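You operate a simulated robot arm through the tools that you are given. There is no shell and no other tool. Be economical: measure what you need, move in short steps, check, and stop when the job is done.

You are at the controls of a simulated two-armed robot. One attempt, no reset.

Task
On the lamp table, fold the shop cloth in half, so that its two short edges meet.
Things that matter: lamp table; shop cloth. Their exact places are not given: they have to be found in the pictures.

It is judged by the outcome, as a careful person would: the job done as asked, and still so three seconds after it is handed in. It fails if anything else is knocked over, pushed out of place, dropped, spilled or broken. Flat cloth is picked up by pressing the open fingertips on it (5 to 10 N) and closing them slowly along it; thin cloth reads only 2 to 8 mm in the jaws.

Robot
Two 7-joint arms with four-finger grippers on one trunk, on a base that drives. Base frame: it is fixed to the floor where the robot stands at the start and does not move with it; the origin is under the middle of the robot, x ahead of it, y to its left, z up; the surface under the hand at the start is at about z = 800. Units: mm, rad, N and s.
The left shoulder is at the start at [40, 181, 1130], the right one opposite. With the tool pointing down near the work surface each hand reaches from about 320 to 840 mm from the robot's upright axis, wherever it stands, measured 20 degrees to its own side. Places, roughly: lamp table [500, -300, 800]. Payload 3.67 kg a hand.
Tool frame (each hand has its own): the origin (TCP) lies between the finger pads and is the grasp point; the fingertips stand 28 mm ahead of it; z points along the fingers, y is the line along which they close. Largest opening 112 mm; the body of the gripper starts 73 mm behind the TCP.
Orientation is that of the tool frame in the base frame, as [roll, pitch, yaw] about the fixed x, y, z axes, in that order (R = Rz(yaw) Ry(pitch) Rx(roll)). With the fingers straight down and closing along the base's y, the tool's x points along the base's -x, its y along +y and its z along -z.

Tools
- The arms move only by the tool arm_command. It takes "left_deltas", "right_deltas" or both (then of equal length, played together; a hand with none holds still); each is a list of rows, each an object (a shift or turn left out is 0, a gripper value left out holds the last) with "fingers": the finger opening in mm, from 0 to 112; "offset": the shift along the tool's x, y, z in mm, a list of three; "turn": the turn, a rotation vector about the tool's x, y, z in rad, a list of three. In form: [{"fingers": fingers, "offset": [x, y, z], "turn": [wx, wy, wz]}, ...]. A call has 1 to 8 rows; each row is the pose to reach, as a shift and turn from the pose commanded when the call began, along the tool's axes at that moment. Each row takes 0.2 s and may step no farther than 50 mm and 0.15 rad from the row before; otherwise, or with a gripper value out of range, the whole call is refused. A pose out of reach is approached as far as the arm can. The call stops where the force on the tool passes 40 N (or 10 N more than at its start, if that is more) or the arm is blocked; 0.2 s more then pass. The fingers move at their own pace and stop on an object; they squeeze with about 38 N. The grip force told is the motor's: it shows also when the fingers shut on nothing. Time passes only in rows, and 0.2 s behind the last, so rows that repeat a pose let the fingers close. The reply holds the time, the measured pose of the TCP, the force on the tool along the base axes, the opening and the grip force, in the units named above and with some noise, with the torque about the TCP (base axes, N m) and any sound that the robot's microphone picked up, and new pictures: "show" is both (left out), scene, wrist or none (wrist: the cameras of the hands that moved).
- Cameras (640 x 400 px; columns grow to the right, rows downward): "scene" is now at [97.2, -7.9, 1338.9]; the picture's right is [-0.10, -1.00, 0.00], its down [-0.75, 0.07, -0.66] and it looks along [0.66, -0.07, -0.75] (base axes); focal length 214 px, centre (320, 200). "left" rides on the left gripper at [60, 18, -104] in its tool frame; the picture's right is [-0.29, 0.96, 0.00], its down [-0.80, -0.24, -0.55] and it looks along [-0.53, -0.16, 0.83] (tool axes); focal length 234 px, centre (320, 200). "right" rides on the right gripper at [60, -18, -104] in its tool frame; the picture's right is [0.29, 0.96, 0.00], its down [-0.80, 0.24, -0.55] and it looks along [-0.53, 0.16, 0.83] (tool axes); focal length 234 px, centre (320, 200).
- raise_lower(by): slides the trunk up (or, below 0, down) by that many mm; the arms and the scene camera ride with it, the base frame stays. It gives what a move gives, with no picture.
- drive_base(legs): drives the robot by 1 to 6 legs, each [ahead, left, turn to the left] in mm, mm and rad, along the robot's own axes; the way and the turn of a leg run together, so that a leg with both is an arc; at most 1500 mm and 3.142 rad a leg. The arms and the cameras ride along, it lands a little off, and it stops where it bumps. It gives what a move gives, and a new picture of the scene camera.
- head_to(pan, tilt): turns the head with the scene camera to pan (to the left, within 1.501 rad either way) and tilt (down, from -0.506 to 1.204), counted from straight ahead of the robot. It gives what a move gives, and a new picture of the scene camera.
- pixel_to_xyz(camera, pixels): for up to 12 pixels [column, row] of the newest picture of that camera ("zoom" is the newest enlarged one), the place [x, y, z] in the base frame of the surface seen there, good to about 2 mm. The clock stands still meanwhile.
- zoom(camera, box): a new picture of the part [left, top, right, bottom] of that camera's present view, enlarged. The clock stands still meanwhile.
- hand_in(): hands the job in; it is judged then, once.

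Work in short steps. Measure before you move; look again where a grasp or a placing could have gone wrong, and mend it. You have 80 turns and 260 pictures in all, those below and enlarged ones among them. Open the grippers and draw the arms clear of the work before you hand the job in, unless the task says otherwise; then end with one line.

The tools are called after ">>>" by a JSON object that holds its "name" and its "arguments". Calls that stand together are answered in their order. arm_command: Moves the arms, as the interface text tells. Its arguments: {"type":"object","properties":{"left_deltas":{"type":"array","items":{"type":"object","properties":{"fingers":{"type":"number"},"offset":{"type":"array","items":{"type":"number"}},"turn":{"type":"array","items":{"type":"number"}}}}},"right_deltas":{"type":"array","items":{"type":"object","properties":{"fingers":{"type":"number"},"offset":{"type":"array","items":{"type":"number"}},"turn":{"type":"array","items":{"type":"number"}}}}},"show":{"type":"string","enum":["both","scene","wrist","none"]}},"required":[]} The other tools are called the same way: raise_lower (by) slides the trunk up or down; drive_base (legs) drives the base; head_to (pan, tilt) turns the head that bears the scene camera; pixel_to_xyz (camera, pixels) gives the place of the surface under pixels of a picture; zoom (camera, box) takes an enlarged picture of a part of a camera's view; hand_in () hands the job in.

At the start:

```text
t: 0.0
left_eef_pos: [531.7, 352.2, 959.9]
left_tcp_rot: [-3.141, -0.002, 3.14]
left_contact_force: [-0.1, 0.7, 0.0]
left_ft_torque: [0.02, 0.04, 0.01]
left_finger_gap: 111.8
left_grasp_force: 0.0
right_eef_pos: [529.7, -158.9, 975.2]
right_tcp_rot: [3.141, 0.0, 3.142]
right_contact_force: [-0.7, 0.1, 0.6]
right_ft_torque: [-0.01, 0.0, -0.01]
right_finger_gap: 111.9
right_grasp_force: 0.1
trunk travel left (down, up): [-250.0, 264.0]
robot x, y, heading: [-1.7, -1.1, 0.0]
head pan, tilt: [-0.099, 0.85]
```

scene: 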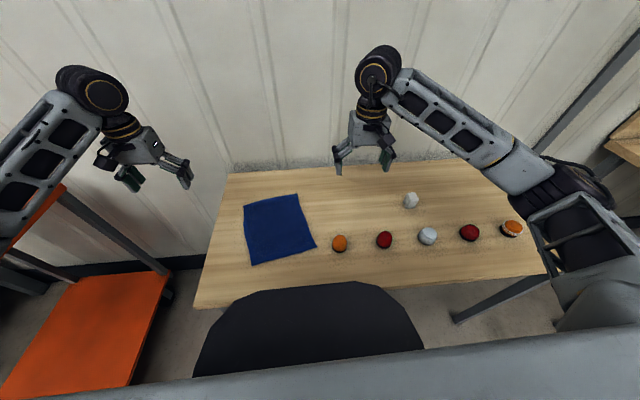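
right: 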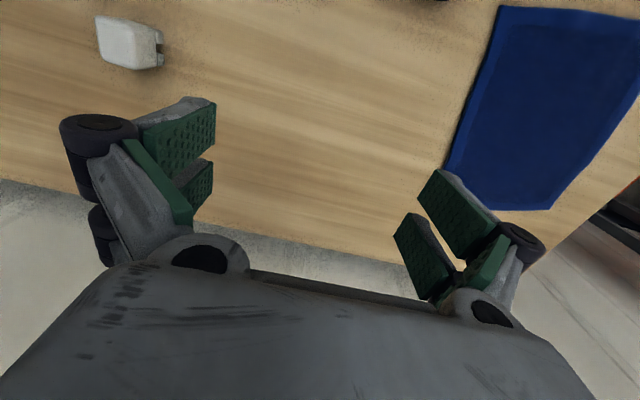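
left: 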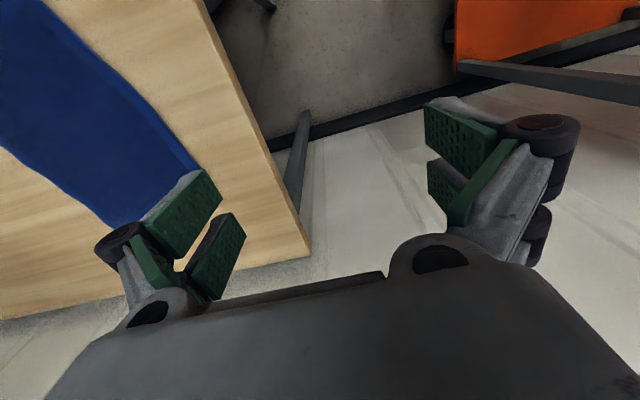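

The cloth shows in the scene at about (245,205), (298,195), (316,246), (251,264). I measure the corners, the table and the neighbouring items.

>>> {"name": "pixel_to_xyz", "arguments": {"camera": "scene", "pixels": [[244, 206], [297, 195], [315, 246], [252, 264], [280, 230], [340, 243], [230, 180], [200, 300], [330, 220], [384, 240], [300, 276], [411, 200]]}}

>>> {"name": "zoom", "arguments": {"camera": "scene", "box": [190, 160, 350, 310]}}

```text
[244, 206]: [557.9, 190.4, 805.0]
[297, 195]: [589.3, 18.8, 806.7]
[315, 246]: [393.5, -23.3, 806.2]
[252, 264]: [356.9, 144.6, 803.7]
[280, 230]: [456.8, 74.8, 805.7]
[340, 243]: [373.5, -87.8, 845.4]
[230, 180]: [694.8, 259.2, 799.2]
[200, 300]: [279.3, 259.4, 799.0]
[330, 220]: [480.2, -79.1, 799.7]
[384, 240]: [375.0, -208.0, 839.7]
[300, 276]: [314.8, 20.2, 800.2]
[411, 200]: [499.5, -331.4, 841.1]
```

```text
2.67 times, centred on (270, 235) of scene
```

zoom: 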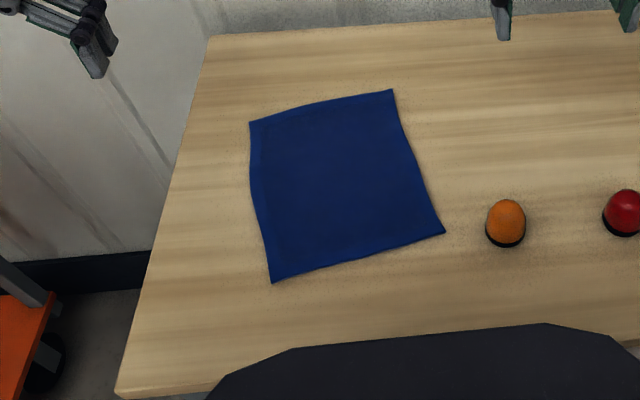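

The corners are A(558,190), B(589,19), C(393,-23) and D(357,145). The short edges, about 173 mm, are the far one (AB) and the near one (CD). I will carry near edge CD over to AB with both hands, closing across the edge, so first I turn both wrists in place with the cameras outward.

>>> {"name": "arm_command", "arguments": {"left_deltas": [{"turn": [0, 0, 0.15], "fingers": 60}, {"turn": [0, 0, 0.3]}, {"turn": [0, 0, 0.45]}, {"turn": [0, 0, 0.6]}, {"turn": [0, 0, 0.75]}, {"turn": [0, 0, 0.9]}, {"turn": [0, 0, 1.05]}, {"turn": [0, 0, 1.2]}], "right_deltas": [{"turn": [0, 0, -0.15], "fingers": 60}, {"turn": [0, 0, -0.3]}, {"turn": [0, 0, -0.45]}, {"turn": [0, 0, -0.6]}, {"turn": [0, 0, -0.75]}, {"turn": [0, 0, -0.9]}, {"turn": [0, 0, -1.05]}, {"turn": [0, 0, -1.2]}], "show": "scene"}}

>>> {"name": "pixel_to_xyz", "arguments": {"camera": "scene", "pixels": [[310, 300], [310, 340], [240, 330], [310, 385]]}}

```text
t: 1.8
left_eef_pos: [532.7, 351.9, 958.3]
left_tcp_rot: [-3.14, -0.001, 1.938]
left_contact_force: [0.5, 0.1, -0.1]
left_ft_torque: [0.0, 0.02, -0.01]
left_finger_gap: 60.2
left_grasp_force: 0.2
right_eef_pos: [481.3, -156.1, 968.0]
right_tcp_rot: [3.139, 0.003, -2.126]
right_contact_force: [0.1, -0.6, -0.5]
right_ft_torque: [0.01, 0.08, 0.01]
right_finger_gap: 60.1
right_grasp_force: 0.0
right hand out of reach, approached as far as the arm can: row 7, 8
trunk travel left (down, up): [-250.0, 264.0]
robot x, y, heading: [1.2, -0.2, 0.002]
head pan, tilt: [-0.099, 0.85]
```

scene: 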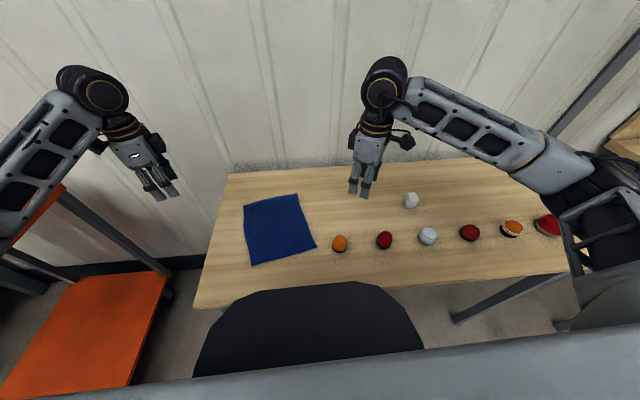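

```text
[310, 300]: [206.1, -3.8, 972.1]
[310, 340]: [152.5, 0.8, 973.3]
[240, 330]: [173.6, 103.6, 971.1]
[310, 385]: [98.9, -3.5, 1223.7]
```

The right wrist ran out of travel in that direction, so I turn it the other way. The left one is fine.

>>> {"name": "arm_command", "arguments": {"right_deltas": [{"turn": [0, 0, 0.15]}, {"turn": [0, 0, 0.3]}, {"turn": [0, 0, 0.45]}, {"turn": [0, 0, 0.6]}, {"turn": [0, 0, 0.75]}, {"turn": [0, 0, 0.9]}, {"turn": [0, 0, 1.05]}, {"turn": [0, 0, 1.2]}], "show": "none"}}

>>> {"name": "arm_command", "arguments": {"right_deltas": [{"turn": [0, 0, 0.15]}, {"turn": [0, 0, 0.3]}, {"turn": [0, 0, 0.45]}, {"turn": [0, 0, 0.6]}, {"turn": [0, 0, 0.75]}, {"turn": [0, 0, 0.9]}, {"turn": [0, 0, 1.05]}, {"turn": [0, 0, 1.2]}], "show": "scene"}}

```text
t: 3.6
left_eef_pos: [531.3, 351.6, 959.1]
left_tcp_rot: [-3.141, 0.0, 1.939]
left_contact_force: [0.3, 0.9, 0.1]
left_ft_torque: [0.03, 0.0, 0.02]
left_finger_gap: 59.8
left_grasp_force: 0.0
right_eef_pos: [482.1, -157.4, 969.0]
right_tcp_rot: [3.137, -0.003, 2.953]
right_contact_force: [0.3, -0.5, -0.9]
right_ft_torque: [0.0, -0.01, 0.02]
right_finger_gap: 60.2
right_grasp_force: 0.0
trunk travel left (down, up): [-250.0, 264.0]
robot x, y, heading: [-3.9, 1.2, 0.001]
head pan, tilt: [-0.099, 0.85]
```

```text
t: 5.4
left_eef_pos: [531.7, 351.1, 958.8]
left_tcp_rot: [3.141, 0.0, 1.94]
left_contact_force: [0.3, -0.1, 0.0]
left_ft_torque: [0.01, -0.02, 0.0]
left_finger_gap: 59.9
left_grasp_force: 0.1
right_eef_pos: [480.5, -156.0, 968.9]
right_tcp_rot: [3.141, -0.006, 1.754]
right_contact_force: [0.1, 1.0, -0.9]
right_ft_torque: [0.01, 0.02, 0.01]
right_finger_gap: 60.2
right_grasp_force: 0.0
trunk travel left (down, up): [-250.0, 264.0]
robot x, y, heading: [-1.0, -0.9, 0.004]
head pan, tilt: [-0.099, 0.85]
```

scene: 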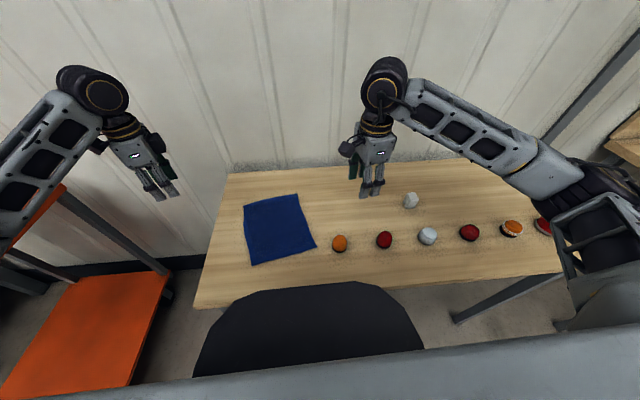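

Both hands now close roughly along the cloth's long axis. I move them to hover 100 mm over the near corners, left at D and right at C.

>>> {"name": "arm_command", "arguments": {"left_deltas": [{"offset": [-18.4, -27.5, 7.4], "turn": [0, 0, 0.02]}, {"offset": [-36.7, -54.9, 14.8], "turn": [0, 0, 0.04]}, {"offset": [-55.1, -82.4, 22.1], "turn": [0, 0, 0.06]}, {"offset": [-73.4, -109.8, 29.5], "turn": [0, 0, 0.08]}, {"offset": [-91.8, -137.3, 36.9], "turn": [0, 0, 0.1]}, {"offset": [-110.1, -164.7, 44.3], "turn": [0, 0, 0.12]}, {"offset": [-128.5, -192.2, 51.6], "turn": [0, 0, 0.14]}, {"offset": [-146.8, -219.6, 59], "turn": [0, 0, 0.16]}], "right_deltas": [{"offset": [20.1, -5.2, 8.6]}, {"offset": [40.2, -10.5, 17.3]}, {"offset": [60.3, -15.7, 25.9]}, {"offset": [80.4, -21, 34.5]}, {"offset": [100.5, -26.2, 43.1]}, {"offset": [120.6, -31.4, 51.8]}, {"offset": [140.7, -36.7, 60.4]}, {"offset": [160.8, -41.9, 69], "turn": [0, 0, -0.026]}]}}

```text
t: 7.2
left_eef_pos: [378.8, 135.4, 899.4]
left_tcp_rot: [3.141, -0.001, 1.781]
left_contact_force: [-0.3, 0.1, 0.2]
left_ft_torque: [0.0, 0.0, -0.01]
left_finger_gap: 60.0
left_grasp_force: 0.0
right_eef_pos: [409.9, -5.3, 900.9]
right_tcp_rot: [3.14, -0.005, 1.782]
right_contact_force: [0.5, -0.3, 0.2]
right_ft_torque: [-0.02, 0.01, -0.02]
right_finger_gap: 60.3
right_grasp_force: 0.1
trunk travel left (down, up): [-250.0, 264.0]
robot x, y, heading: [-3.5, 1.2, -0.003]
head pan, tilt: [-0.099, 0.85]
```

scene: 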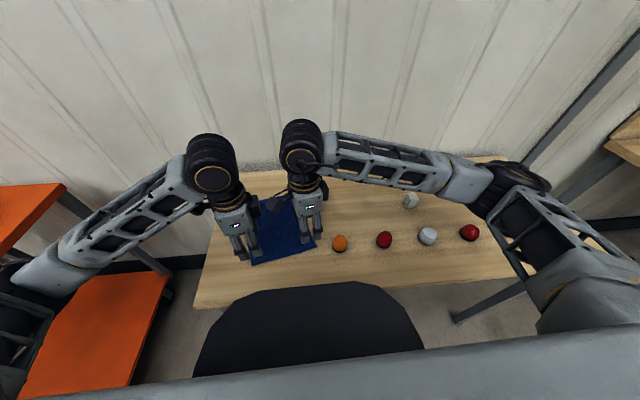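
right: 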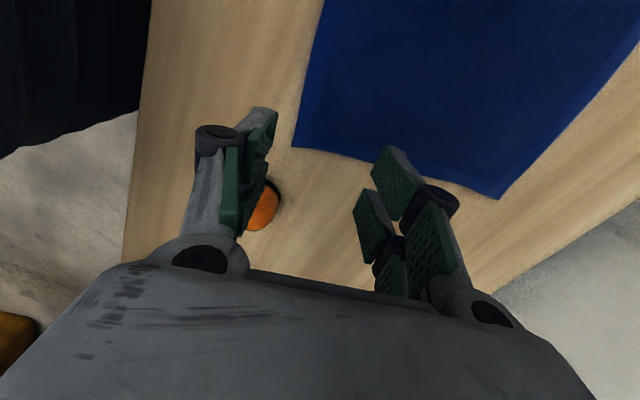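
left: 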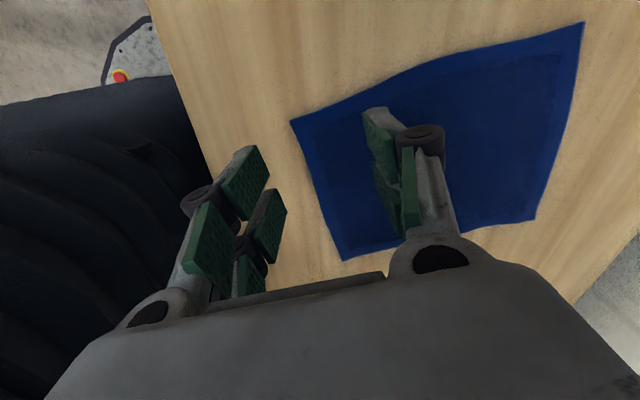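

I verify the corners from the wrist cameras: right (295,147) for C, (498,198) for B; left (291,121) for C, (342,260) for D, (583,22) for B, (535,220) for A.

>>> {"name": "pixel_to_xyz", "arguments": {"camera": "right", "pixels": [[297, 146], [497, 195], [310, 80]]}}

>>> {"name": "pixel_to_xyz", "arguments": {"camera": "left", "pixels": [[294, 122], [343, 258], [580, 25], [533, 218], [318, 195], [560, 120], [265, 122]]}}

```text
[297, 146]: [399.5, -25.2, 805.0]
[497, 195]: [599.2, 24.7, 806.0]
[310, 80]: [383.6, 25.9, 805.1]
```

```text
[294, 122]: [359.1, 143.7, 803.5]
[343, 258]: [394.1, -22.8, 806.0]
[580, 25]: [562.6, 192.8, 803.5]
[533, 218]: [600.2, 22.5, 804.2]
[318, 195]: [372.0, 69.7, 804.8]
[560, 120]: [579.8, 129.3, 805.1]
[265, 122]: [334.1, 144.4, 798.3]
```

The corners are confirmed: D(359,144), C(396,-24), A(562,192), B(600,23). I narrow the fingers to 24 mm, shift 8.5 mm inward from the edge and descend to just above the cloth.

>>> {"name": "arm_command", "arguments": {"left_deltas": [{"offset": [0, 8.5, 15], "fingers": 24}, {"offset": [0, 8.5, 35]}, {"offset": [0, 8.5, 52]}, {"offset": [0, 8.5, 62]}], "right_deltas": [{"offset": [0, 8.5, 15], "fingers": 24}, {"offset": [0, 8.5, 35]}, {"offset": [0, 8.5, 53]}, {"offset": [0, 8.5, 63]}], "show": "wrist"}}

```text
t: 8.2
left_eef_pos: [387.6, 136.2, 839.3]
left_tcp_rot: [-3.141, 0.001, 1.782]
left_contact_force: [-0.3, 0.7, 0.3]
left_ft_torque: [0.0, -0.01, -0.02]
left_finger_gap: 24.0
left_grasp_force: 0.1
right_eef_pos: [418.5, -5.6, 837.2]
right_tcp_rot: [3.141, -0.006, 1.78]
right_contact_force: [0.3, -0.1, -0.2]
right_ft_torque: [-0.04, 0.05, 0.0]
right_finger_gap: 24.0
right_grasp_force: 0.0
trunk travel left (down, up): [-250.0, 264.0]
robot x, y, heading: [0.9, -1.3, 0.0]
head pan, tilt: [-0.099, 0.85]
```

right: 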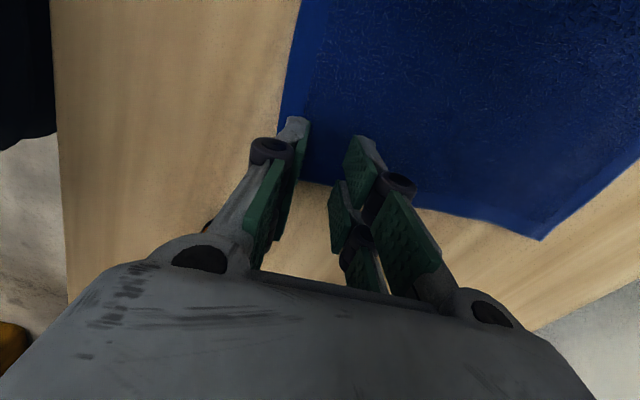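
left: 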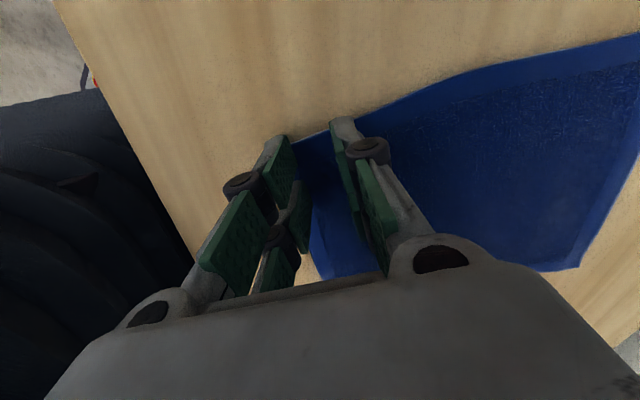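

In the left view the outer finger looks very near the cloth edge, with the corner hidden near (297,145). I check it enlarged.

>>> {"name": "zoom", "arguments": {"camera": "left", "box": [220, 90, 420, 215]}}

>>> {"name": "zoom", "arguments": {"camera": "right", "box": [220, 80, 420, 205]}}

>>> {"name": "pixel_to_xyz", "arguments": {"camera": "left", "pixels": [[280, 138], [272, 145], [342, 122], [304, 142], [312, 200]]}}

>>> {"name": "pixel_to_xyz", "arguments": {"camera": "right", "pixels": [[297, 120], [285, 128], [302, 125], [365, 142], [285, 100]]}}

```text
3.20 times, centred on (320, 152) of left
```

zoom: 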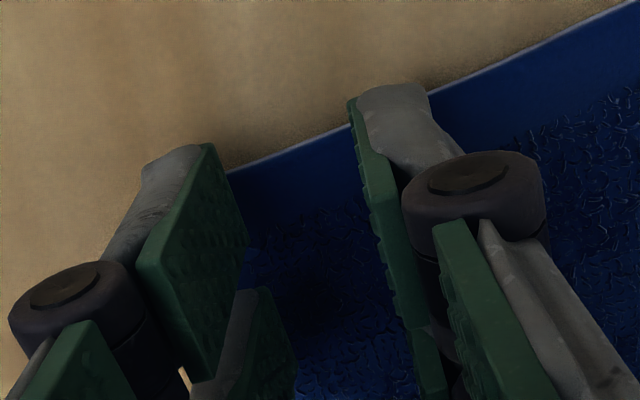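

```text
3.20 times, centred on (320, 142) of right
```

zoom: 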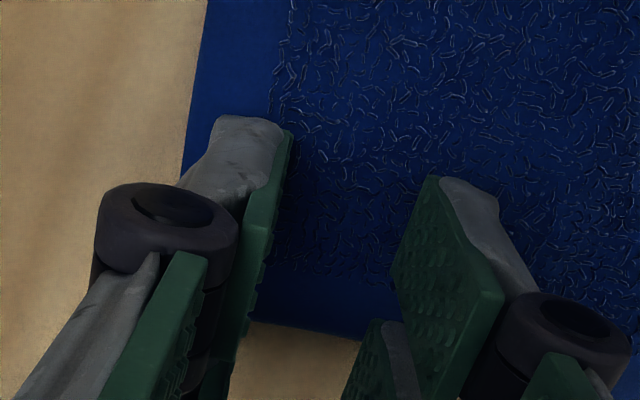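

```text
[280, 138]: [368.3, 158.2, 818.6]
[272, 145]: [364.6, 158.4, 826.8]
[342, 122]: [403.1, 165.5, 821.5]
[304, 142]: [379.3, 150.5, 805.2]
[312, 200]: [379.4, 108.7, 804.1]
```

```text
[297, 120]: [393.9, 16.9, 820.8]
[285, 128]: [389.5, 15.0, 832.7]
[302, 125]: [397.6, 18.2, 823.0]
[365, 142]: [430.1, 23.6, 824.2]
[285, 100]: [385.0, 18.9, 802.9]
```

The finger surfaces read about 25 mm to the tool's +x side of the TCP, so I probe the pads to learn where the tips really are.

>>> {"name": "pixel_to_xyz", "arguments": {"camera": "left", "pixels": [[285, 165], [298, 195], [278, 180], [303, 205], [240, 230], [278, 270], [345, 150], [345, 175], [352, 195], [370, 210], [360, 150], [242, 182]]}}

>>> {"name": "pixel_to_xyz", "arguments": {"camera": "right", "pixels": [[272, 195], [255, 240], [300, 135], [340, 215], [360, 170], [345, 190], [365, 275], [400, 230], [270, 152], [397, 185]]}}

```text
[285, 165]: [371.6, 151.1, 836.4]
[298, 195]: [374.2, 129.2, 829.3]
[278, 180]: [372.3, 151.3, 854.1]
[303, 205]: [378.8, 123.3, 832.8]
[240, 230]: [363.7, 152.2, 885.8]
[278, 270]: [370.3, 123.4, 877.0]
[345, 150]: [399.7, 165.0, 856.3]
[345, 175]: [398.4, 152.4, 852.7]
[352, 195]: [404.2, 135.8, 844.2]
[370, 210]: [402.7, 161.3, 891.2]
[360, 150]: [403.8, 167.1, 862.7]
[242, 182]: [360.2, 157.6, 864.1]
```

```text
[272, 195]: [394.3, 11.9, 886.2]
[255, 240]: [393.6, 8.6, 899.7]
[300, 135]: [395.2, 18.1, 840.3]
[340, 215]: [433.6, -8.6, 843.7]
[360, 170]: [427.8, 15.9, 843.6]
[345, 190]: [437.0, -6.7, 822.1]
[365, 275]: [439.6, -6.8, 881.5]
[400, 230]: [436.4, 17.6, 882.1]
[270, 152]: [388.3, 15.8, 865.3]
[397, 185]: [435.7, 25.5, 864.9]
```

Each finger is forked and about ±20 mm wide, so I shift both hands a little further onto the cloth and lower to first contact.

>>> {"name": "arm_command", "arguments": {"left_deltas": [{"offset": [-6, 4, 0]}, {"offset": [-6, 4, 4]}, {"offset": [-6, 4, 6]}, {"offset": [-6, 4, 7.5]}], "right_deltas": [{"offset": [6, 5, 0]}, {"offset": [6, 5, 2]}, {"offset": [6, 5, 4]}, {"offset": [6, 5, 5]}], "show": "none"}}

```text
t: 9.2
left_eef_pos: [393.3, 131.8, 830.2]
left_tcp_rot: [3.141, -0.001, 1.784]
left_contact_force: [4.3, 10.3, 8.5]
left_ft_torque: [-1.31, 0.55, 0.2]
left_finger_gap: 23.8
left_grasp_force: 0.0
right_eef_pos: [420.2, 2.8, 832.4]
right_tcp_rot: [-3.141, -0.005, 1.781]
right_contact_force: [-3.9, -9.5, -4.9]
right_ft_torque: [0.73, -0.7, 0.62]
right_finger_gap: 24.3
right_grasp_force: 0.0
trunk travel left (down, up): [-250.0, 264.0]
robot x, y, heading: [0.5, 0.6, -0.003]
head pan, tilt: [-0.099, 0.85]
```

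The equal and opposite side forces (left +10, right −10 N in y) show the two hands are touching each other. I back off sideways to the earlier spacing.

>>> {"name": "arm_command", "arguments": {"left_deltas": [{"offset": [4, 0, -4]}, {"offset": [9, 0, -4]}], "right_deltas": [{"offset": [-4, 0, -3]}, {"offset": [-8, 0, -3]}], "show": "scene"}}

>>> {"name": "zoom", "arguments": {"camera": "scene", "box": [160, 110, 360, 280]}}

```text
t: 9.8
left_eef_pos: [391.7, 140.5, 834.2]
left_tcp_rot: [-3.14, 0.001, 1.784]
left_contact_force: [-0.1, 0.8, 0.2]
left_ft_torque: [0.01, 0.02, -0.01]
left_finger_gap: 23.8
left_grasp_force: 0.0
right_eef_pos: [423.6, -5.1, 835.2]
right_tcp_rot: [3.14, -0.005, 1.782]
right_contact_force: [-0.9, -0.7, -0.1]
right_ft_torque: [0.03, -0.02, 0.02]
right_finger_gap: 24.1
right_grasp_force: 0.0
trunk travel left (down, up): [-250.0, 264.0]
robot x, y, heading: [1.5, 2.3, -0.0]
head pan, tilt: [-0.099, 0.85]
```

scene: 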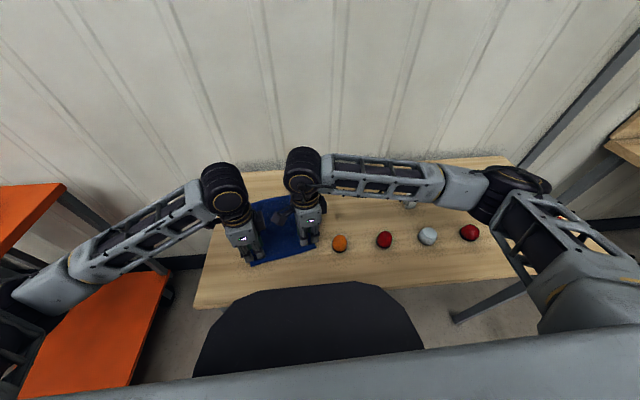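

```text
2.35 times, centred on (260, 195) of scene
```

zoom: 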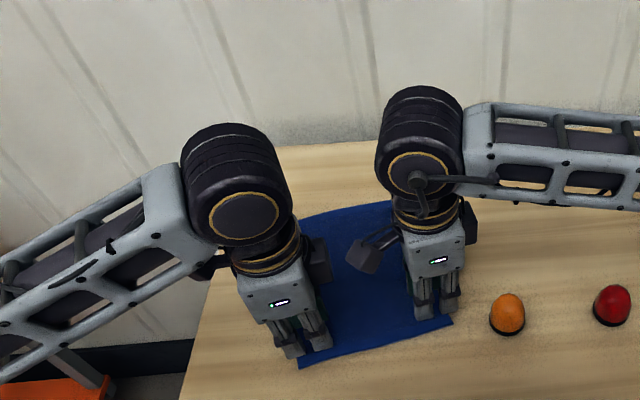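

No contact now at 146 mm spacing, and both hands are about 11 mm in from the side edges. I press down gently in small steps.

>>> {"name": "arm_command", "arguments": {"left_deltas": [{"offset": [0, -3, 0]}, {"offset": [0, -3, 2]}, {"offset": [0, -3, 3]}], "right_deltas": [{"offset": [0, -3, 0]}, {"offset": [0, -3, 2.5]}, {"offset": [0, -3, 4]}], "show": "none"}}

```text
t: 10.6
left_eef_pos: [388.6, 139.2, 831.7]
left_tcp_rot: [3.142, 0.0, 1.782]
left_contact_force: [-0.4, 0.1, 1.1]
left_ft_torque: [-0.01, -0.02, -0.02]
left_finger_gap: 23.8
left_grasp_force: 0.1
right_eef_pos: [420.2, -6.7, 832.3]
right_tcp_rot: [3.141, -0.006, 1.782]
right_contact_force: [0.1, 0.6, 2.1]
right_ft_torque: [0.02, 0.03, 0.01]
right_finger_gap: 24.4
right_grasp_force: 0.0
trunk travel left (down, up): [-250.0, 264.0]
robot x, y, heading: [0.1, 0.7, 0.006]
head pan, tilt: [-0.099, 0.85]
```

Contact is starting (1–2 N). I press a little more.

>>> {"name": "arm_command", "arguments": {"left_deltas": [{"offset": [0, 0, 1]}, {"offset": [0, 0, 2]}], "right_deltas": [{"offset": [0, 0, 1]}, {"offset": [0, 0, 2]}], "show": "none"}}

```text
t: 11.2
left_eef_pos: [388.4, 139.3, 829.5]
left_tcp_rot: [3.14, 0.001, 1.784]
left_contact_force: [1.2, 0.0, 7.8]
left_ft_torque: [0.0, -0.02, 0.0]
left_finger_gap: 23.7
left_grasp_force: 0.1
right_eef_pos: [419.3, -5.8, 830.9]
right_tcp_rot: [3.139, -0.007, 1.783]
right_contact_force: [0.8, 1.0, 9.0]
right_ft_torque: [0.04, 0.02, -0.01]
right_finger_gap: 23.9
right_grasp_force: 0.1
trunk travel left (down, up): [-250.0, 264.0]
robot x, y, heading: [2.1, 0.5, 0.003]
head pan, tilt: [-0.099, 0.85]
```

The presses are 8 and 9 N, in the advised range. I close both grippers slowly.

>>> {"name": "arm_command", "arguments": {"left_deltas": [{"fingers": 20}, {"fingers": 16}, {"fingers": 12}, {"fingers": 8}, {"fingers": 4}, {"fingers": 0}, {"fingers": 0}, {"fingers": 0}], "right_deltas": [{"fingers": 20}, {"fingers": 16}, {"fingers": 12}, {"fingers": 8}, {"fingers": 4}, {"fingers": 0}, {"fingers": 0}, {"fingers": 0}]}}

```text
t: 13.0
left_eef_pos: [387.8, 141.0, 829.1]
left_tcp_rot: [-3.141, 0.001, 1.78]
left_contact_force: [-0.2, -2.4, 3.9]
left_ft_torque: [-0.05, -0.01, 0.03]
left_finger_gap: 3.4
left_grasp_force: 38.4
right_eef_pos: [420.4, -6.8, 830.5]
right_tcp_rot: [3.141, -0.006, 1.782]
right_contact_force: [-0.8, 0.6, 4.6]
right_ft_torque: [0.08, 0.02, 0.01]
right_finger_gap: 3.5
right_grasp_force: 38.1
trunk travel left (down, up): [-250.0, 264.0]
robot x, y, heading: [-2.8, 1.3, -0.008]
head pan, tilt: [-0.099, 0.85]
```

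scene: 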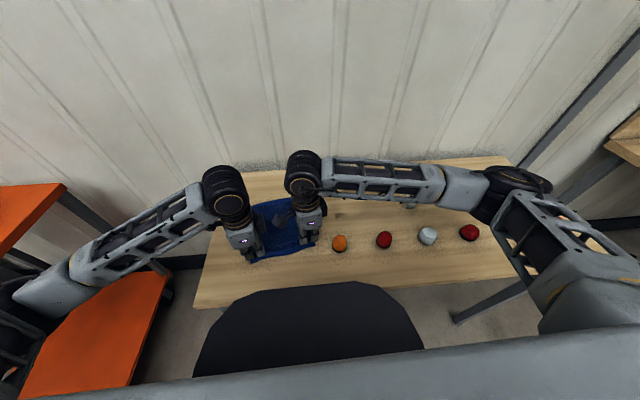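
right: 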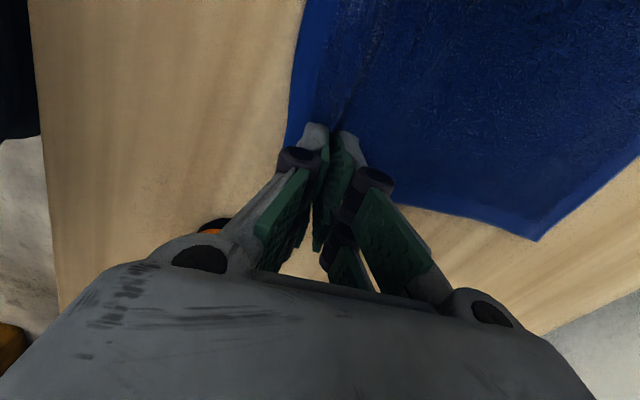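
left: 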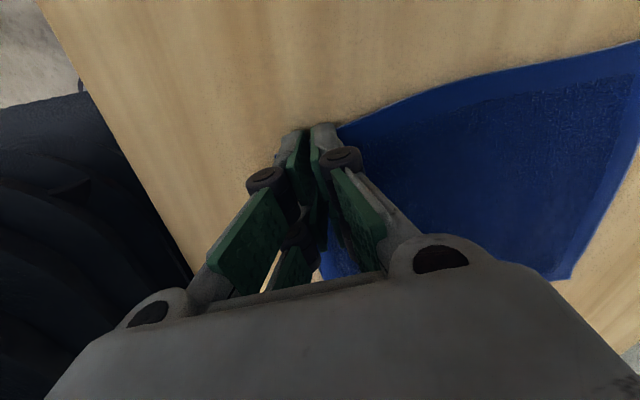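

Both grips read about 3.4 mm, so both hold cloth. I check whether the far edge and the tags have moved.

>>> {"name": "pixel_to_xyz", "arguments": {"camera": "left", "pixels": [[637, 43], [568, 276], [480, 150], [340, 128]]}}

>>> {"name": "pixel_to_xyz", "arguments": {"camera": "right", "pixels": [[536, 238], [293, 115], [302, 30], [332, 118], [345, 60]]}}

>>> {"name": "zoom", "arguments": {"camera": "scene", "box": [210, 180, 340, 280]}}

```text
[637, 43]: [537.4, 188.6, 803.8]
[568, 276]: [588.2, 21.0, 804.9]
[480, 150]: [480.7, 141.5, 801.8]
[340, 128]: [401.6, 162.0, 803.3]
```

```text
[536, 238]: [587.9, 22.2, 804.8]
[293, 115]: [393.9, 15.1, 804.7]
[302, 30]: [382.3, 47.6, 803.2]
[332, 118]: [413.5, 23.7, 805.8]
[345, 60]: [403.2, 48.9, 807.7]
```

```text
4.00 times, centred on (275, 230) of scene
```

zoom: 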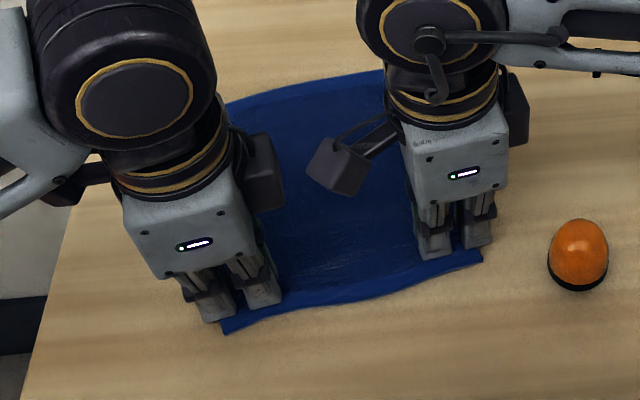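

Pinching drew the far edge to A≈(550,190), B≈(588,22), and the hands sit about 21 mm inside the near edge. I lift and carry through the first half of an arc (138 mm total travel, 60 mm high).

>>> {"name": "arm_command", "arguments": {"left_deltas": [{"offset": [0, 1.3, -11.7]}, {"offset": [0.1, 5.3, -23]}, {"offset": [0.2, 11.6, -33.3]}, {"offset": [0.4, 20.2, -42.4]}, {"offset": [0.6, 30.7, -49.9]}, {"offset": [0.9, 42.6, -55.4]}, {"offset": [1.1, 55.5, -58.8]}, {"offset": [1.4, 69, -60]}], "right_deltas": [{"offset": [0, 1.3, -11.7]}, {"offset": [0.1, 5.3, -23]}, {"offset": [0.2, 11.6, -33.3]}, {"offset": [0.4, 20.2, -42.4]}, {"offset": [0.6, 30.7, -49.9]}, {"offset": [0.9, 42.6, -55.4]}, {"offset": [1.1, 55.5, -58.8]}, {"offset": [1.4, 69, -60]}]}}

>>> {"name": "zoom", "arguments": {"camera": "scene", "box": [210, 160, 340, 270]}}

```text
t: 14.8
left_eef_pos: [455.4, 155.1, 890.0]
left_tcp_rot: [-3.139, -0.001, 1.781]
left_contact_force: [0.3, -0.5, -0.9]
left_ft_torque: [-0.02, -0.02, 0.0]
left_finger_gap: 3.2
left_grasp_force: 37.5
right_eef_pos: [488.1, 9.1, 889.3]
right_tcp_rot: [-3.141, -0.004, 1.782]
right_contact_force: [-0.1, 1.0, -1.1]
right_ft_torque: [0.02, 0.03, 0.02]
right_finger_gap: 3.3
right_grasp_force: 38.1
trunk travel left (down, up): [-250.0, 264.0]
robot x, y, heading: [0.1, 1.6, 0.005]
head pan, tilt: [-0.099, 0.85]
```

scene: 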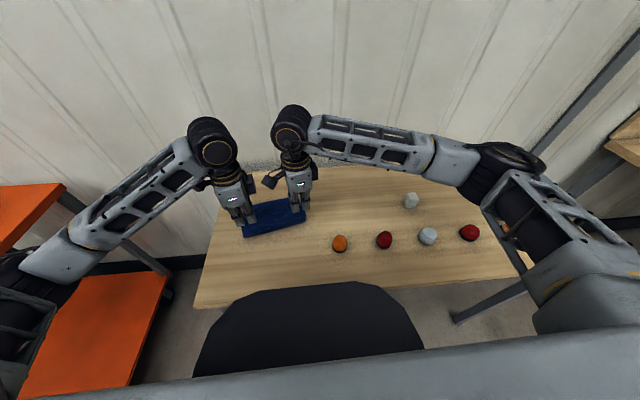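
right: 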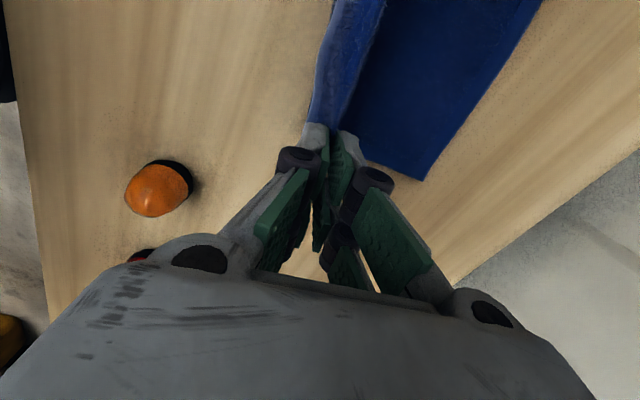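
left: 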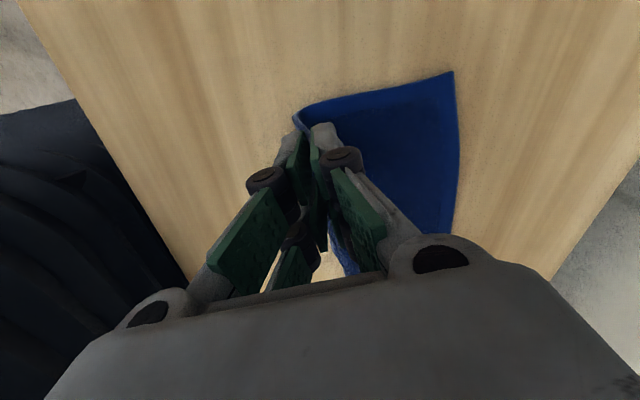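

```text
3.64 times, centred on (275, 215) of scene
```

zoom: 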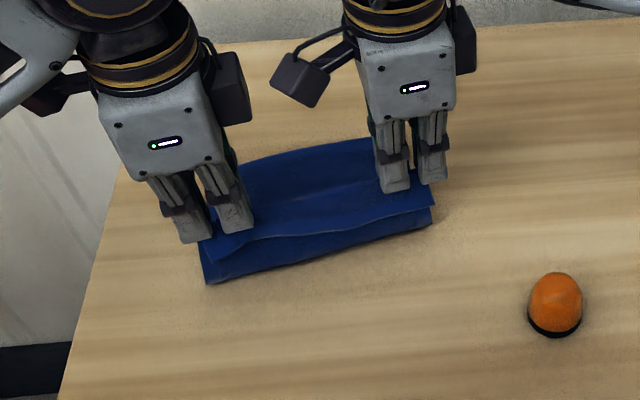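

The tag of cloth beyond the jaws sits on the near side, so landing here would fold it back on itself. Instead I lift until the cloth hangs freely. Then I can lay its lower half away from the robot and bring the held edge back over the bottom edge, so the tag lies outward.

>>> {"name": "arm_command", "arguments": {"left_deltas": [{"offset": [0, 0, -15]}, {"offset": [0, 0, -30]}, {"offset": [0, 0, -45]}, {"offset": [0, 0, -60]}, {"offset": [0, 0, -75]}, {"offset": [0, 0, -90]}, {"offset": [0, 0, -105]}, {"offset": [0, 0, -120]}], "right_deltas": [{"offset": [0, 0, -15]}, {"offset": [0, 0, -30]}, {"offset": [0, 0, -45]}, {"offset": [0, 0, -60]}, {"offset": [0, 0, -75]}, {"offset": [0, 0, -90]}, {"offset": [0, 0, -105]}, {"offset": [0, 0, -120]}]}}

>>> {"name": "zoom", "arguments": {"camera": "scene", "box": [190, 130, 350, 260]}}

```text
t: 16.6
left_eef_pos: [454.2, 156.5, 1009.7]
left_tcp_rot: [-3.141, 0.0, 1.782]
left_contact_force: [-0.1, -1.5, -1.1]
left_ft_torque: [-0.02, 0.0, -0.01]
left_finger_gap: 3.5
left_grasp_force: 37.9
right_eef_pos: [487.8, 9.7, 1007.9]
right_tcp_rot: [-3.141, -0.006, 1.783]
right_contact_force: [-0.8, 2.0, 0.8]
right_ft_torque: [0.04, 0.01, 0.03]
right_finger_gap: 3.5
right_grasp_force: 38.0
trunk travel left (down, up): [-250.0, 264.0]
robot x, y, heading: [2.4, 1.1, 0.001]
head pan, tilt: [-0.099, 0.85]
```

scene: 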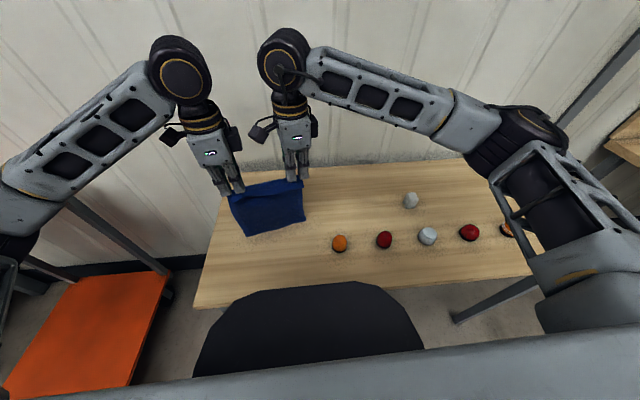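
right: 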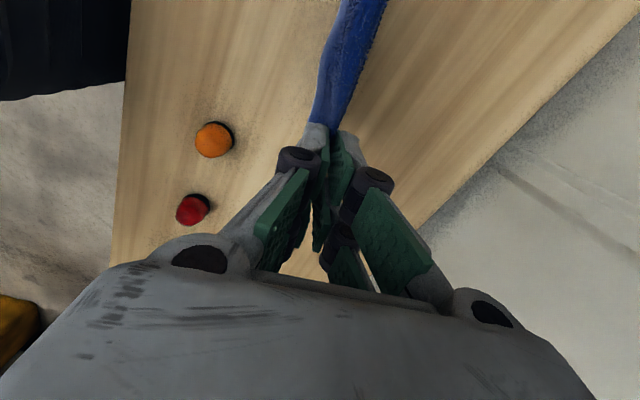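
left: 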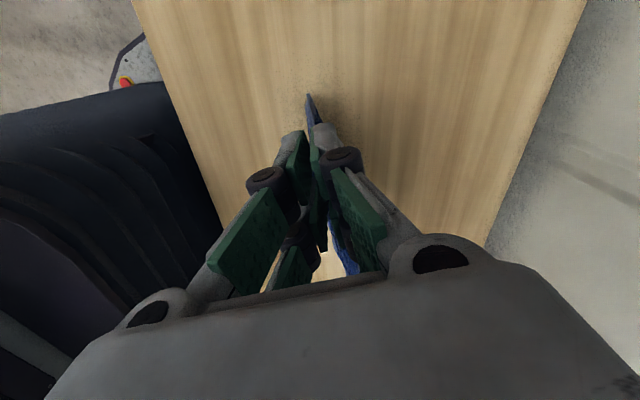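

```text
3.08 times, centred on (270, 195) of scene
```

zoom: 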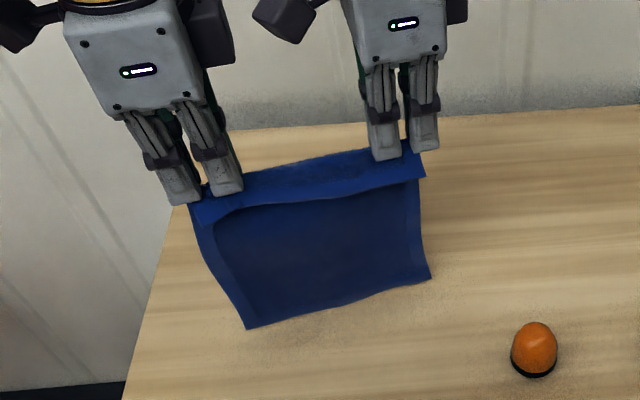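

The cloth hangs cleanly with the tag on the near side. I measure its bottom corners at zoom (247,325) and (429,277), and the tag edge.

>>> {"name": "pixel_to_xyz", "arguments": {"camera": "zoom", "pixels": [[249, 322], [427, 275], [335, 300], [215, 223], [422, 176], [320, 198], [300, 173], [240, 345], [330, 250]]}}

```text
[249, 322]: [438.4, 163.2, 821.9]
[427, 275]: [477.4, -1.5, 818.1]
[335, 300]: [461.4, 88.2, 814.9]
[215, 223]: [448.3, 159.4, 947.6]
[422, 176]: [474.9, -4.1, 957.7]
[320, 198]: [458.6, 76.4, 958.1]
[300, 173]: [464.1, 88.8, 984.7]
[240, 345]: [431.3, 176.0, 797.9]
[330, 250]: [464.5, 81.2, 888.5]
```

The bottom edge is about 15 mm above the table and plumb. I lower while moving away from the robot, so the bottom edge lands and the cloth lays down behind it.

>>> {"name": "arm_command", "arguments": {"left_deltas": [{"offset": [0, 5, 10]}, {"offset": [0.2, 12, 18]}, {"offset": [0.4, 22, 28]}, {"offset": [0.7, 33, 39]}, {"offset": [0.9, 44, 50]}, {"offset": [1.1, 56, 62]}, {"offset": [1.4, 68, 74]}, {"offset": [1.7, 80, 86]}], "right_deltas": [{"offset": [0, 5, 10]}, {"offset": [0.2, 12, 18]}, {"offset": [0.4, 22, 28]}, {"offset": [0.7, 33, 39]}, {"offset": [0.9, 44, 50]}, {"offset": [1.1, 56, 62]}, {"offset": [1.4, 68, 74]}, {"offset": [1.7, 80, 86]}], "show": "scene"}}

>>> {"name": "zoom", "arguments": {"camera": "scene", "box": [190, 130, 350, 260]}}

```text
t: 18.4
left_eef_pos: [534.5, 173.5, 922.7]
left_tcp_rot: [-3.141, -0.001, 1.78]
left_contact_force: [-0.1, -0.6, -0.1]
left_ft_torque: [-0.05, 0.01, 0.02]
left_finger_gap: 3.2
left_grasp_force: 38.1
right_eef_pos: [567.3, 27.1, 922.9]
right_tcp_rot: [-3.141, -0.005, 1.783]
right_contact_force: [0.6, 0.8, 0.1]
right_ft_torque: [0.0, 0.04, 0.01]
right_finger_gap: 3.5
right_grasp_force: 37.4
trunk travel left (down, up): [-250.0, 264.0]
robot x, y, heading: [-4.9, 3.0, -0.003]
head pan, tilt: [-0.099, 0.85]
```

scene: 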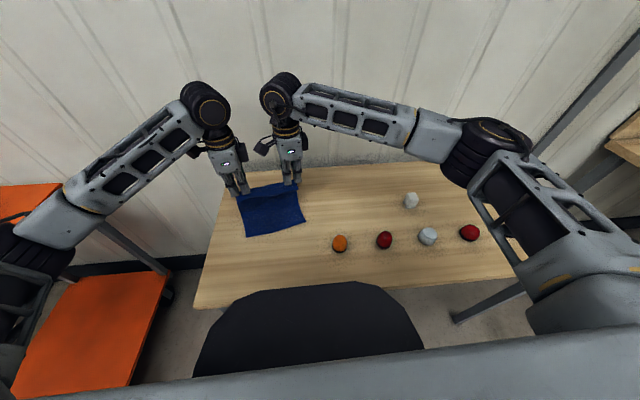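

```text
3.08 times, centred on (270, 195) of scene
```

zoom: 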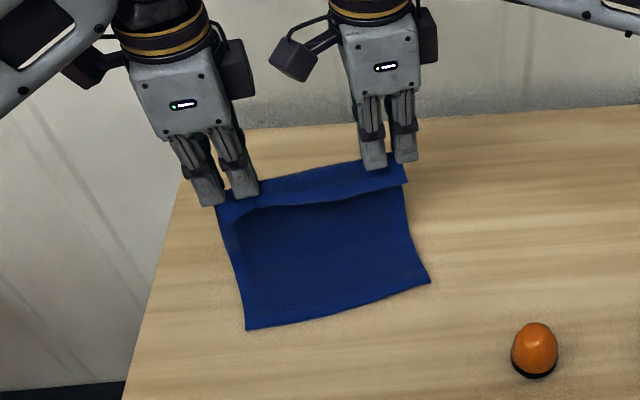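

The lower edge stayed put. I measure it at zoom (247,328) and (430,282).

>>> {"name": "pixel_to_xyz", "arguments": {"camera": "zoom", "pixels": [[249, 324], [427, 280], [340, 312], [245, 280], [415, 240], [330, 270], [330, 230]]}}

```text
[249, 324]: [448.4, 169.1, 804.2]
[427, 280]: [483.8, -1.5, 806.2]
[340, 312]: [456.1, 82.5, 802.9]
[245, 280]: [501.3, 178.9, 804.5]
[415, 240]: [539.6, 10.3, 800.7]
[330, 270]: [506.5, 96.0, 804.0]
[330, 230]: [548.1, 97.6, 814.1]
```

The laid edge is at A(447,169), B(485,-2), and the hands are 86 mm past it along the cloth. I finish laying the half, then swing back over toward that edge and stop 34 mm above the table to look.

>>> {"name": "arm_command", "arguments": {"left_deltas": [{"offset": [0.1, 6, 12]}, {"offset": [0.2, 10, 24]}, {"offset": [0, 2, 28]}, {"offset": [-0.2, -10, 31]}, {"offset": [-0.5, -22, 36]}, {"offset": [-0.7, -33, 43]}, {"offset": [-0.9, -42, 51]}, {"offset": [-1, -50, 61]}], "right_deltas": [{"offset": [0.1, 6, 12]}, {"offset": [0.2, 10, 24]}, {"offset": [0, 2, 28]}, {"offset": [-0.2, -10, 31]}, {"offset": [-0.5, -22, 36]}, {"offset": [-0.7, -33, 43]}, {"offset": [-0.9, -42, 51]}, {"offset": [-1, -50, 61]}]}}

>>> {"name": "zoom", "arguments": {"camera": "scene", "box": [190, 150, 350, 280]}}

```text
t: 20.2
left_eef_pos: [484.7, 162.1, 862.9]
left_tcp_rot: [3.141, 0.0, 1.781]
left_contact_force: [-0.7, -0.9, -0.9]
left_ft_torque: [-0.02, -0.01, 0.03]
left_finger_gap: 3.4
left_grasp_force: 37.7
right_eef_pos: [516.9, 16.1, 863.3]
right_tcp_rot: [-3.141, -0.004, 1.782]
right_contact_force: [0.1, 0.6, 0.1]
right_ft_torque: [0.02, 0.04, 0.02]
right_finger_gap: 3.4
right_grasp_force: 37.6
trunk travel left (down, up): [-250.0, 264.0]
robot x, y, heading: [1.1, 2.7, 0.002]
head pan, tilt: [-0.099, 0.85]
```

scene: 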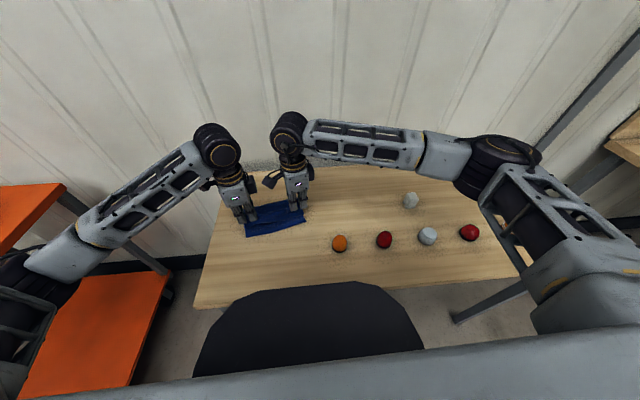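
right: 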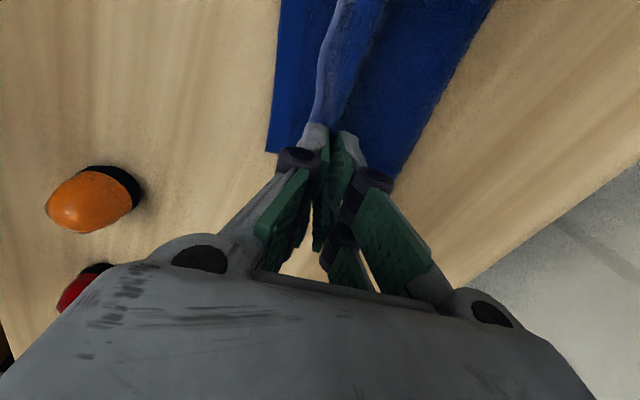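
left: 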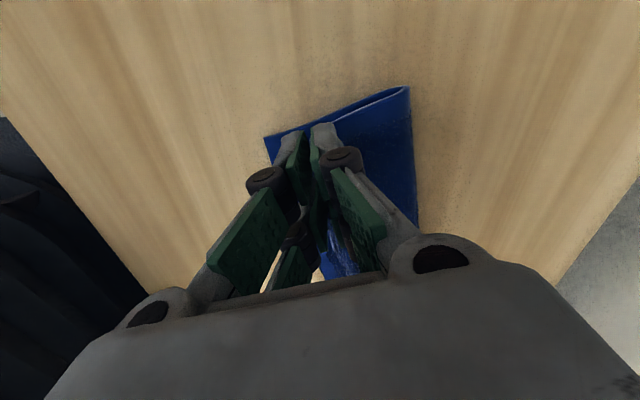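

```text
3.08 times, centred on (270, 215) of scene
```

zoom: 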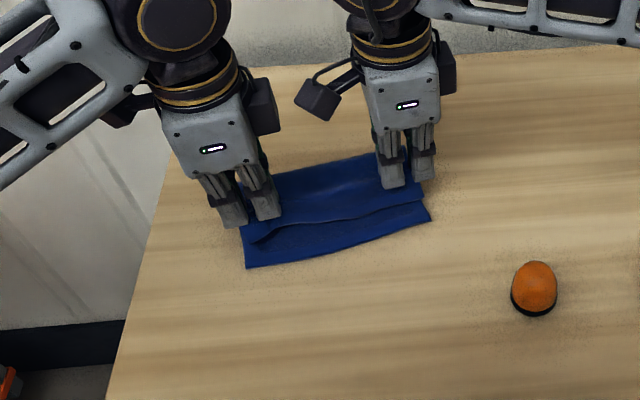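

The cloth is folding as planned. I measure the bottom edge, the crease and the tag edge.

>>> {"name": "pixel_to_xyz", "arguments": {"camera": "zoom", "pixels": [[247, 264], [428, 218], [340, 248], [330, 223], [260, 242], [420, 202]]}}

>>> {"name": "pixel_to_xyz", "arguments": {"camera": "left", "pixels": [[407, 92], [412, 170], [268, 140]]}}

>>> {"name": "pixel_to_xyz", "arguments": {"camera": "right", "pixels": [[270, 150], [470, 40], [335, 30]]}}

```text
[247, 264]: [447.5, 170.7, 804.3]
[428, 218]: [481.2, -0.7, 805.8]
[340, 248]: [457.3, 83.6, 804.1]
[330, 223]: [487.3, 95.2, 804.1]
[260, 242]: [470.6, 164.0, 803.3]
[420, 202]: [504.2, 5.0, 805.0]
```

```text
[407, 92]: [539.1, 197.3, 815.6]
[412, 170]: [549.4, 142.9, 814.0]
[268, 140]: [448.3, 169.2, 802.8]
```

```text
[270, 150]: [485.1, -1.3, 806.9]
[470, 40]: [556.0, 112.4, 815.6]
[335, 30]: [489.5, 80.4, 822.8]
```

The bottom edge is unmoved, and the hands sit about 4 mm too far to the right side. I correct that, overshoot slightly toward the robot so the tag splays outward, and lower onto the stack.

>>> {"name": "arm_command", "arguments": {"left_deltas": [{"offset": [2, -4, 3]}, {"offset": [4, -8, 7]}, {"offset": [4, -8, 12]}, {"offset": [4, -6, 17]}, {"offset": [4, -4, 21]}, {"offset": [4, -3, 24]}], "right_deltas": [{"offset": [2, -4, 3]}, {"offset": [4, -8, 7]}, {"offset": [4, -8, 12]}, {"offset": [4, -6, 17]}, {"offset": [4, -4, 21]}, {"offset": [4, -3, 24]}]}}

>>> {"name": "zoom", "arguments": {"camera": "scene", "box": [210, 170, 330, 270]}}

```text
t: 21.6
left_eef_pos: [481.9, 166.5, 839.0]
left_tcp_rot: [-3.141, -0.001, 1.782]
left_contact_force: [0.2, -1.8, 3.0]
left_ft_torque: [-0.08, -0.05, -0.03]
left_finger_gap: 3.5
left_grasp_force: 38.1
right_eef_pos: [513.7, 21.1, 839.3]
right_tcp_rot: [3.14, -0.006, 1.783]
right_contact_force: [-0.4, 0.2, 1.8]
right_ft_torque: [0.02, 0.07, -0.01]
right_finger_gap: 3.3
right_grasp_force: 38.0
trunk travel left (down, up): [-250.0, 264.0]
robot x, y, heading: [-0.3, -1.0, -0.0]
head pan, tilt: [-0.099, 0.85]
```

scene: 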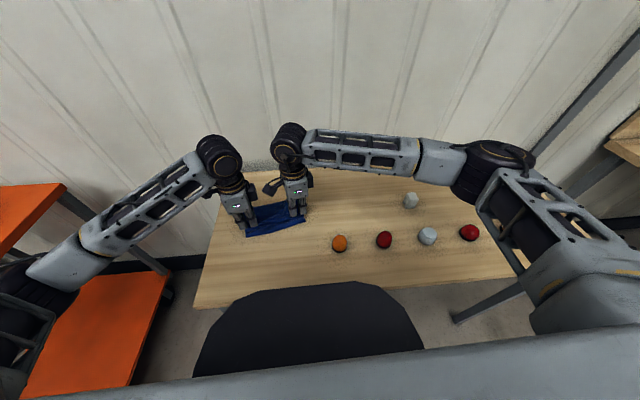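
right: 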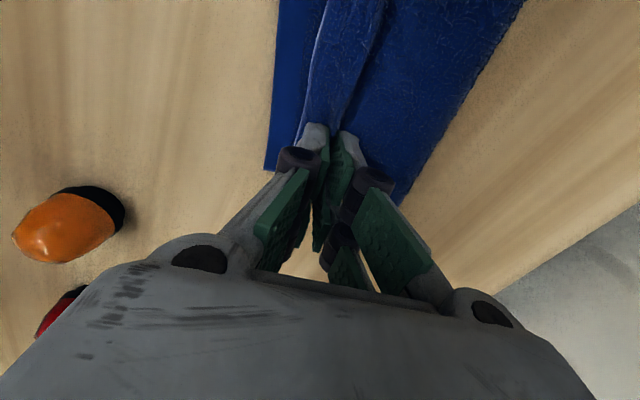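
left: 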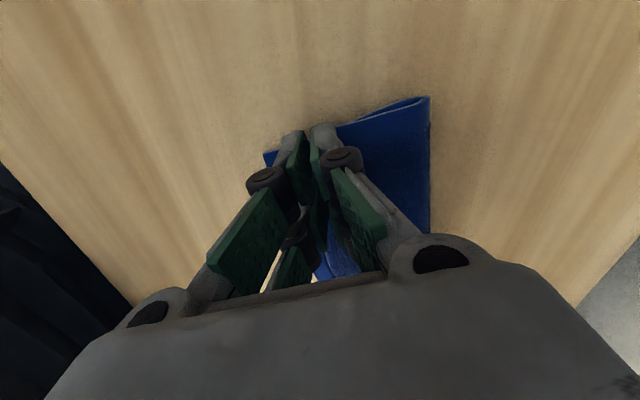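

```text
4.00 times, centred on (270, 220) of scene
```

zoom: 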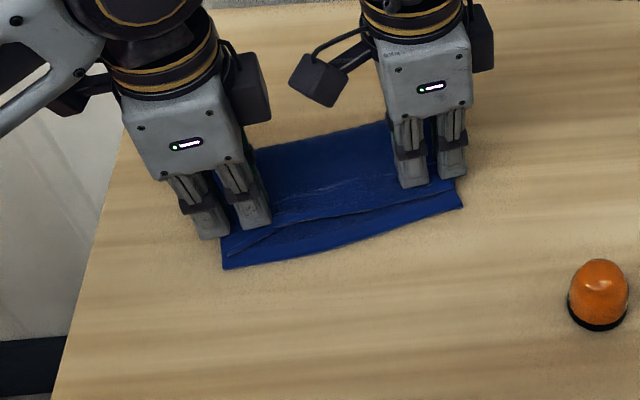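

The tag's edge shows between the hands at zoom (340,212), short of the bottom edge at (340,250). I measure the remaining gap.

>>> {"name": "pixel_to_xyz", "arguments": {"camera": "zoom", "pixels": [[340, 214], [340, 207], [340, 246], [240, 245], [455, 195], [300, 230], [400, 200]]}}

>>> {"name": "pixel_to_xyz", "arguments": {"camera": "right", "pixels": [[306, 110], [320, 30], [285, 110], [276, 110], [345, 60]]}}

```text
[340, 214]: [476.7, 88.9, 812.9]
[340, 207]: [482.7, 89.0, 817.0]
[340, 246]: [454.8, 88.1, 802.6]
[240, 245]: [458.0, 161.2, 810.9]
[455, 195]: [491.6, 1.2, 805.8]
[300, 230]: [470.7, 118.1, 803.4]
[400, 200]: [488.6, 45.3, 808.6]
```

```text
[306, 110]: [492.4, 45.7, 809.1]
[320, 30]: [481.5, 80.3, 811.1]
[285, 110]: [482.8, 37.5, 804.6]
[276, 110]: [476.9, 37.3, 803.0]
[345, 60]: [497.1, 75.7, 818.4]
```

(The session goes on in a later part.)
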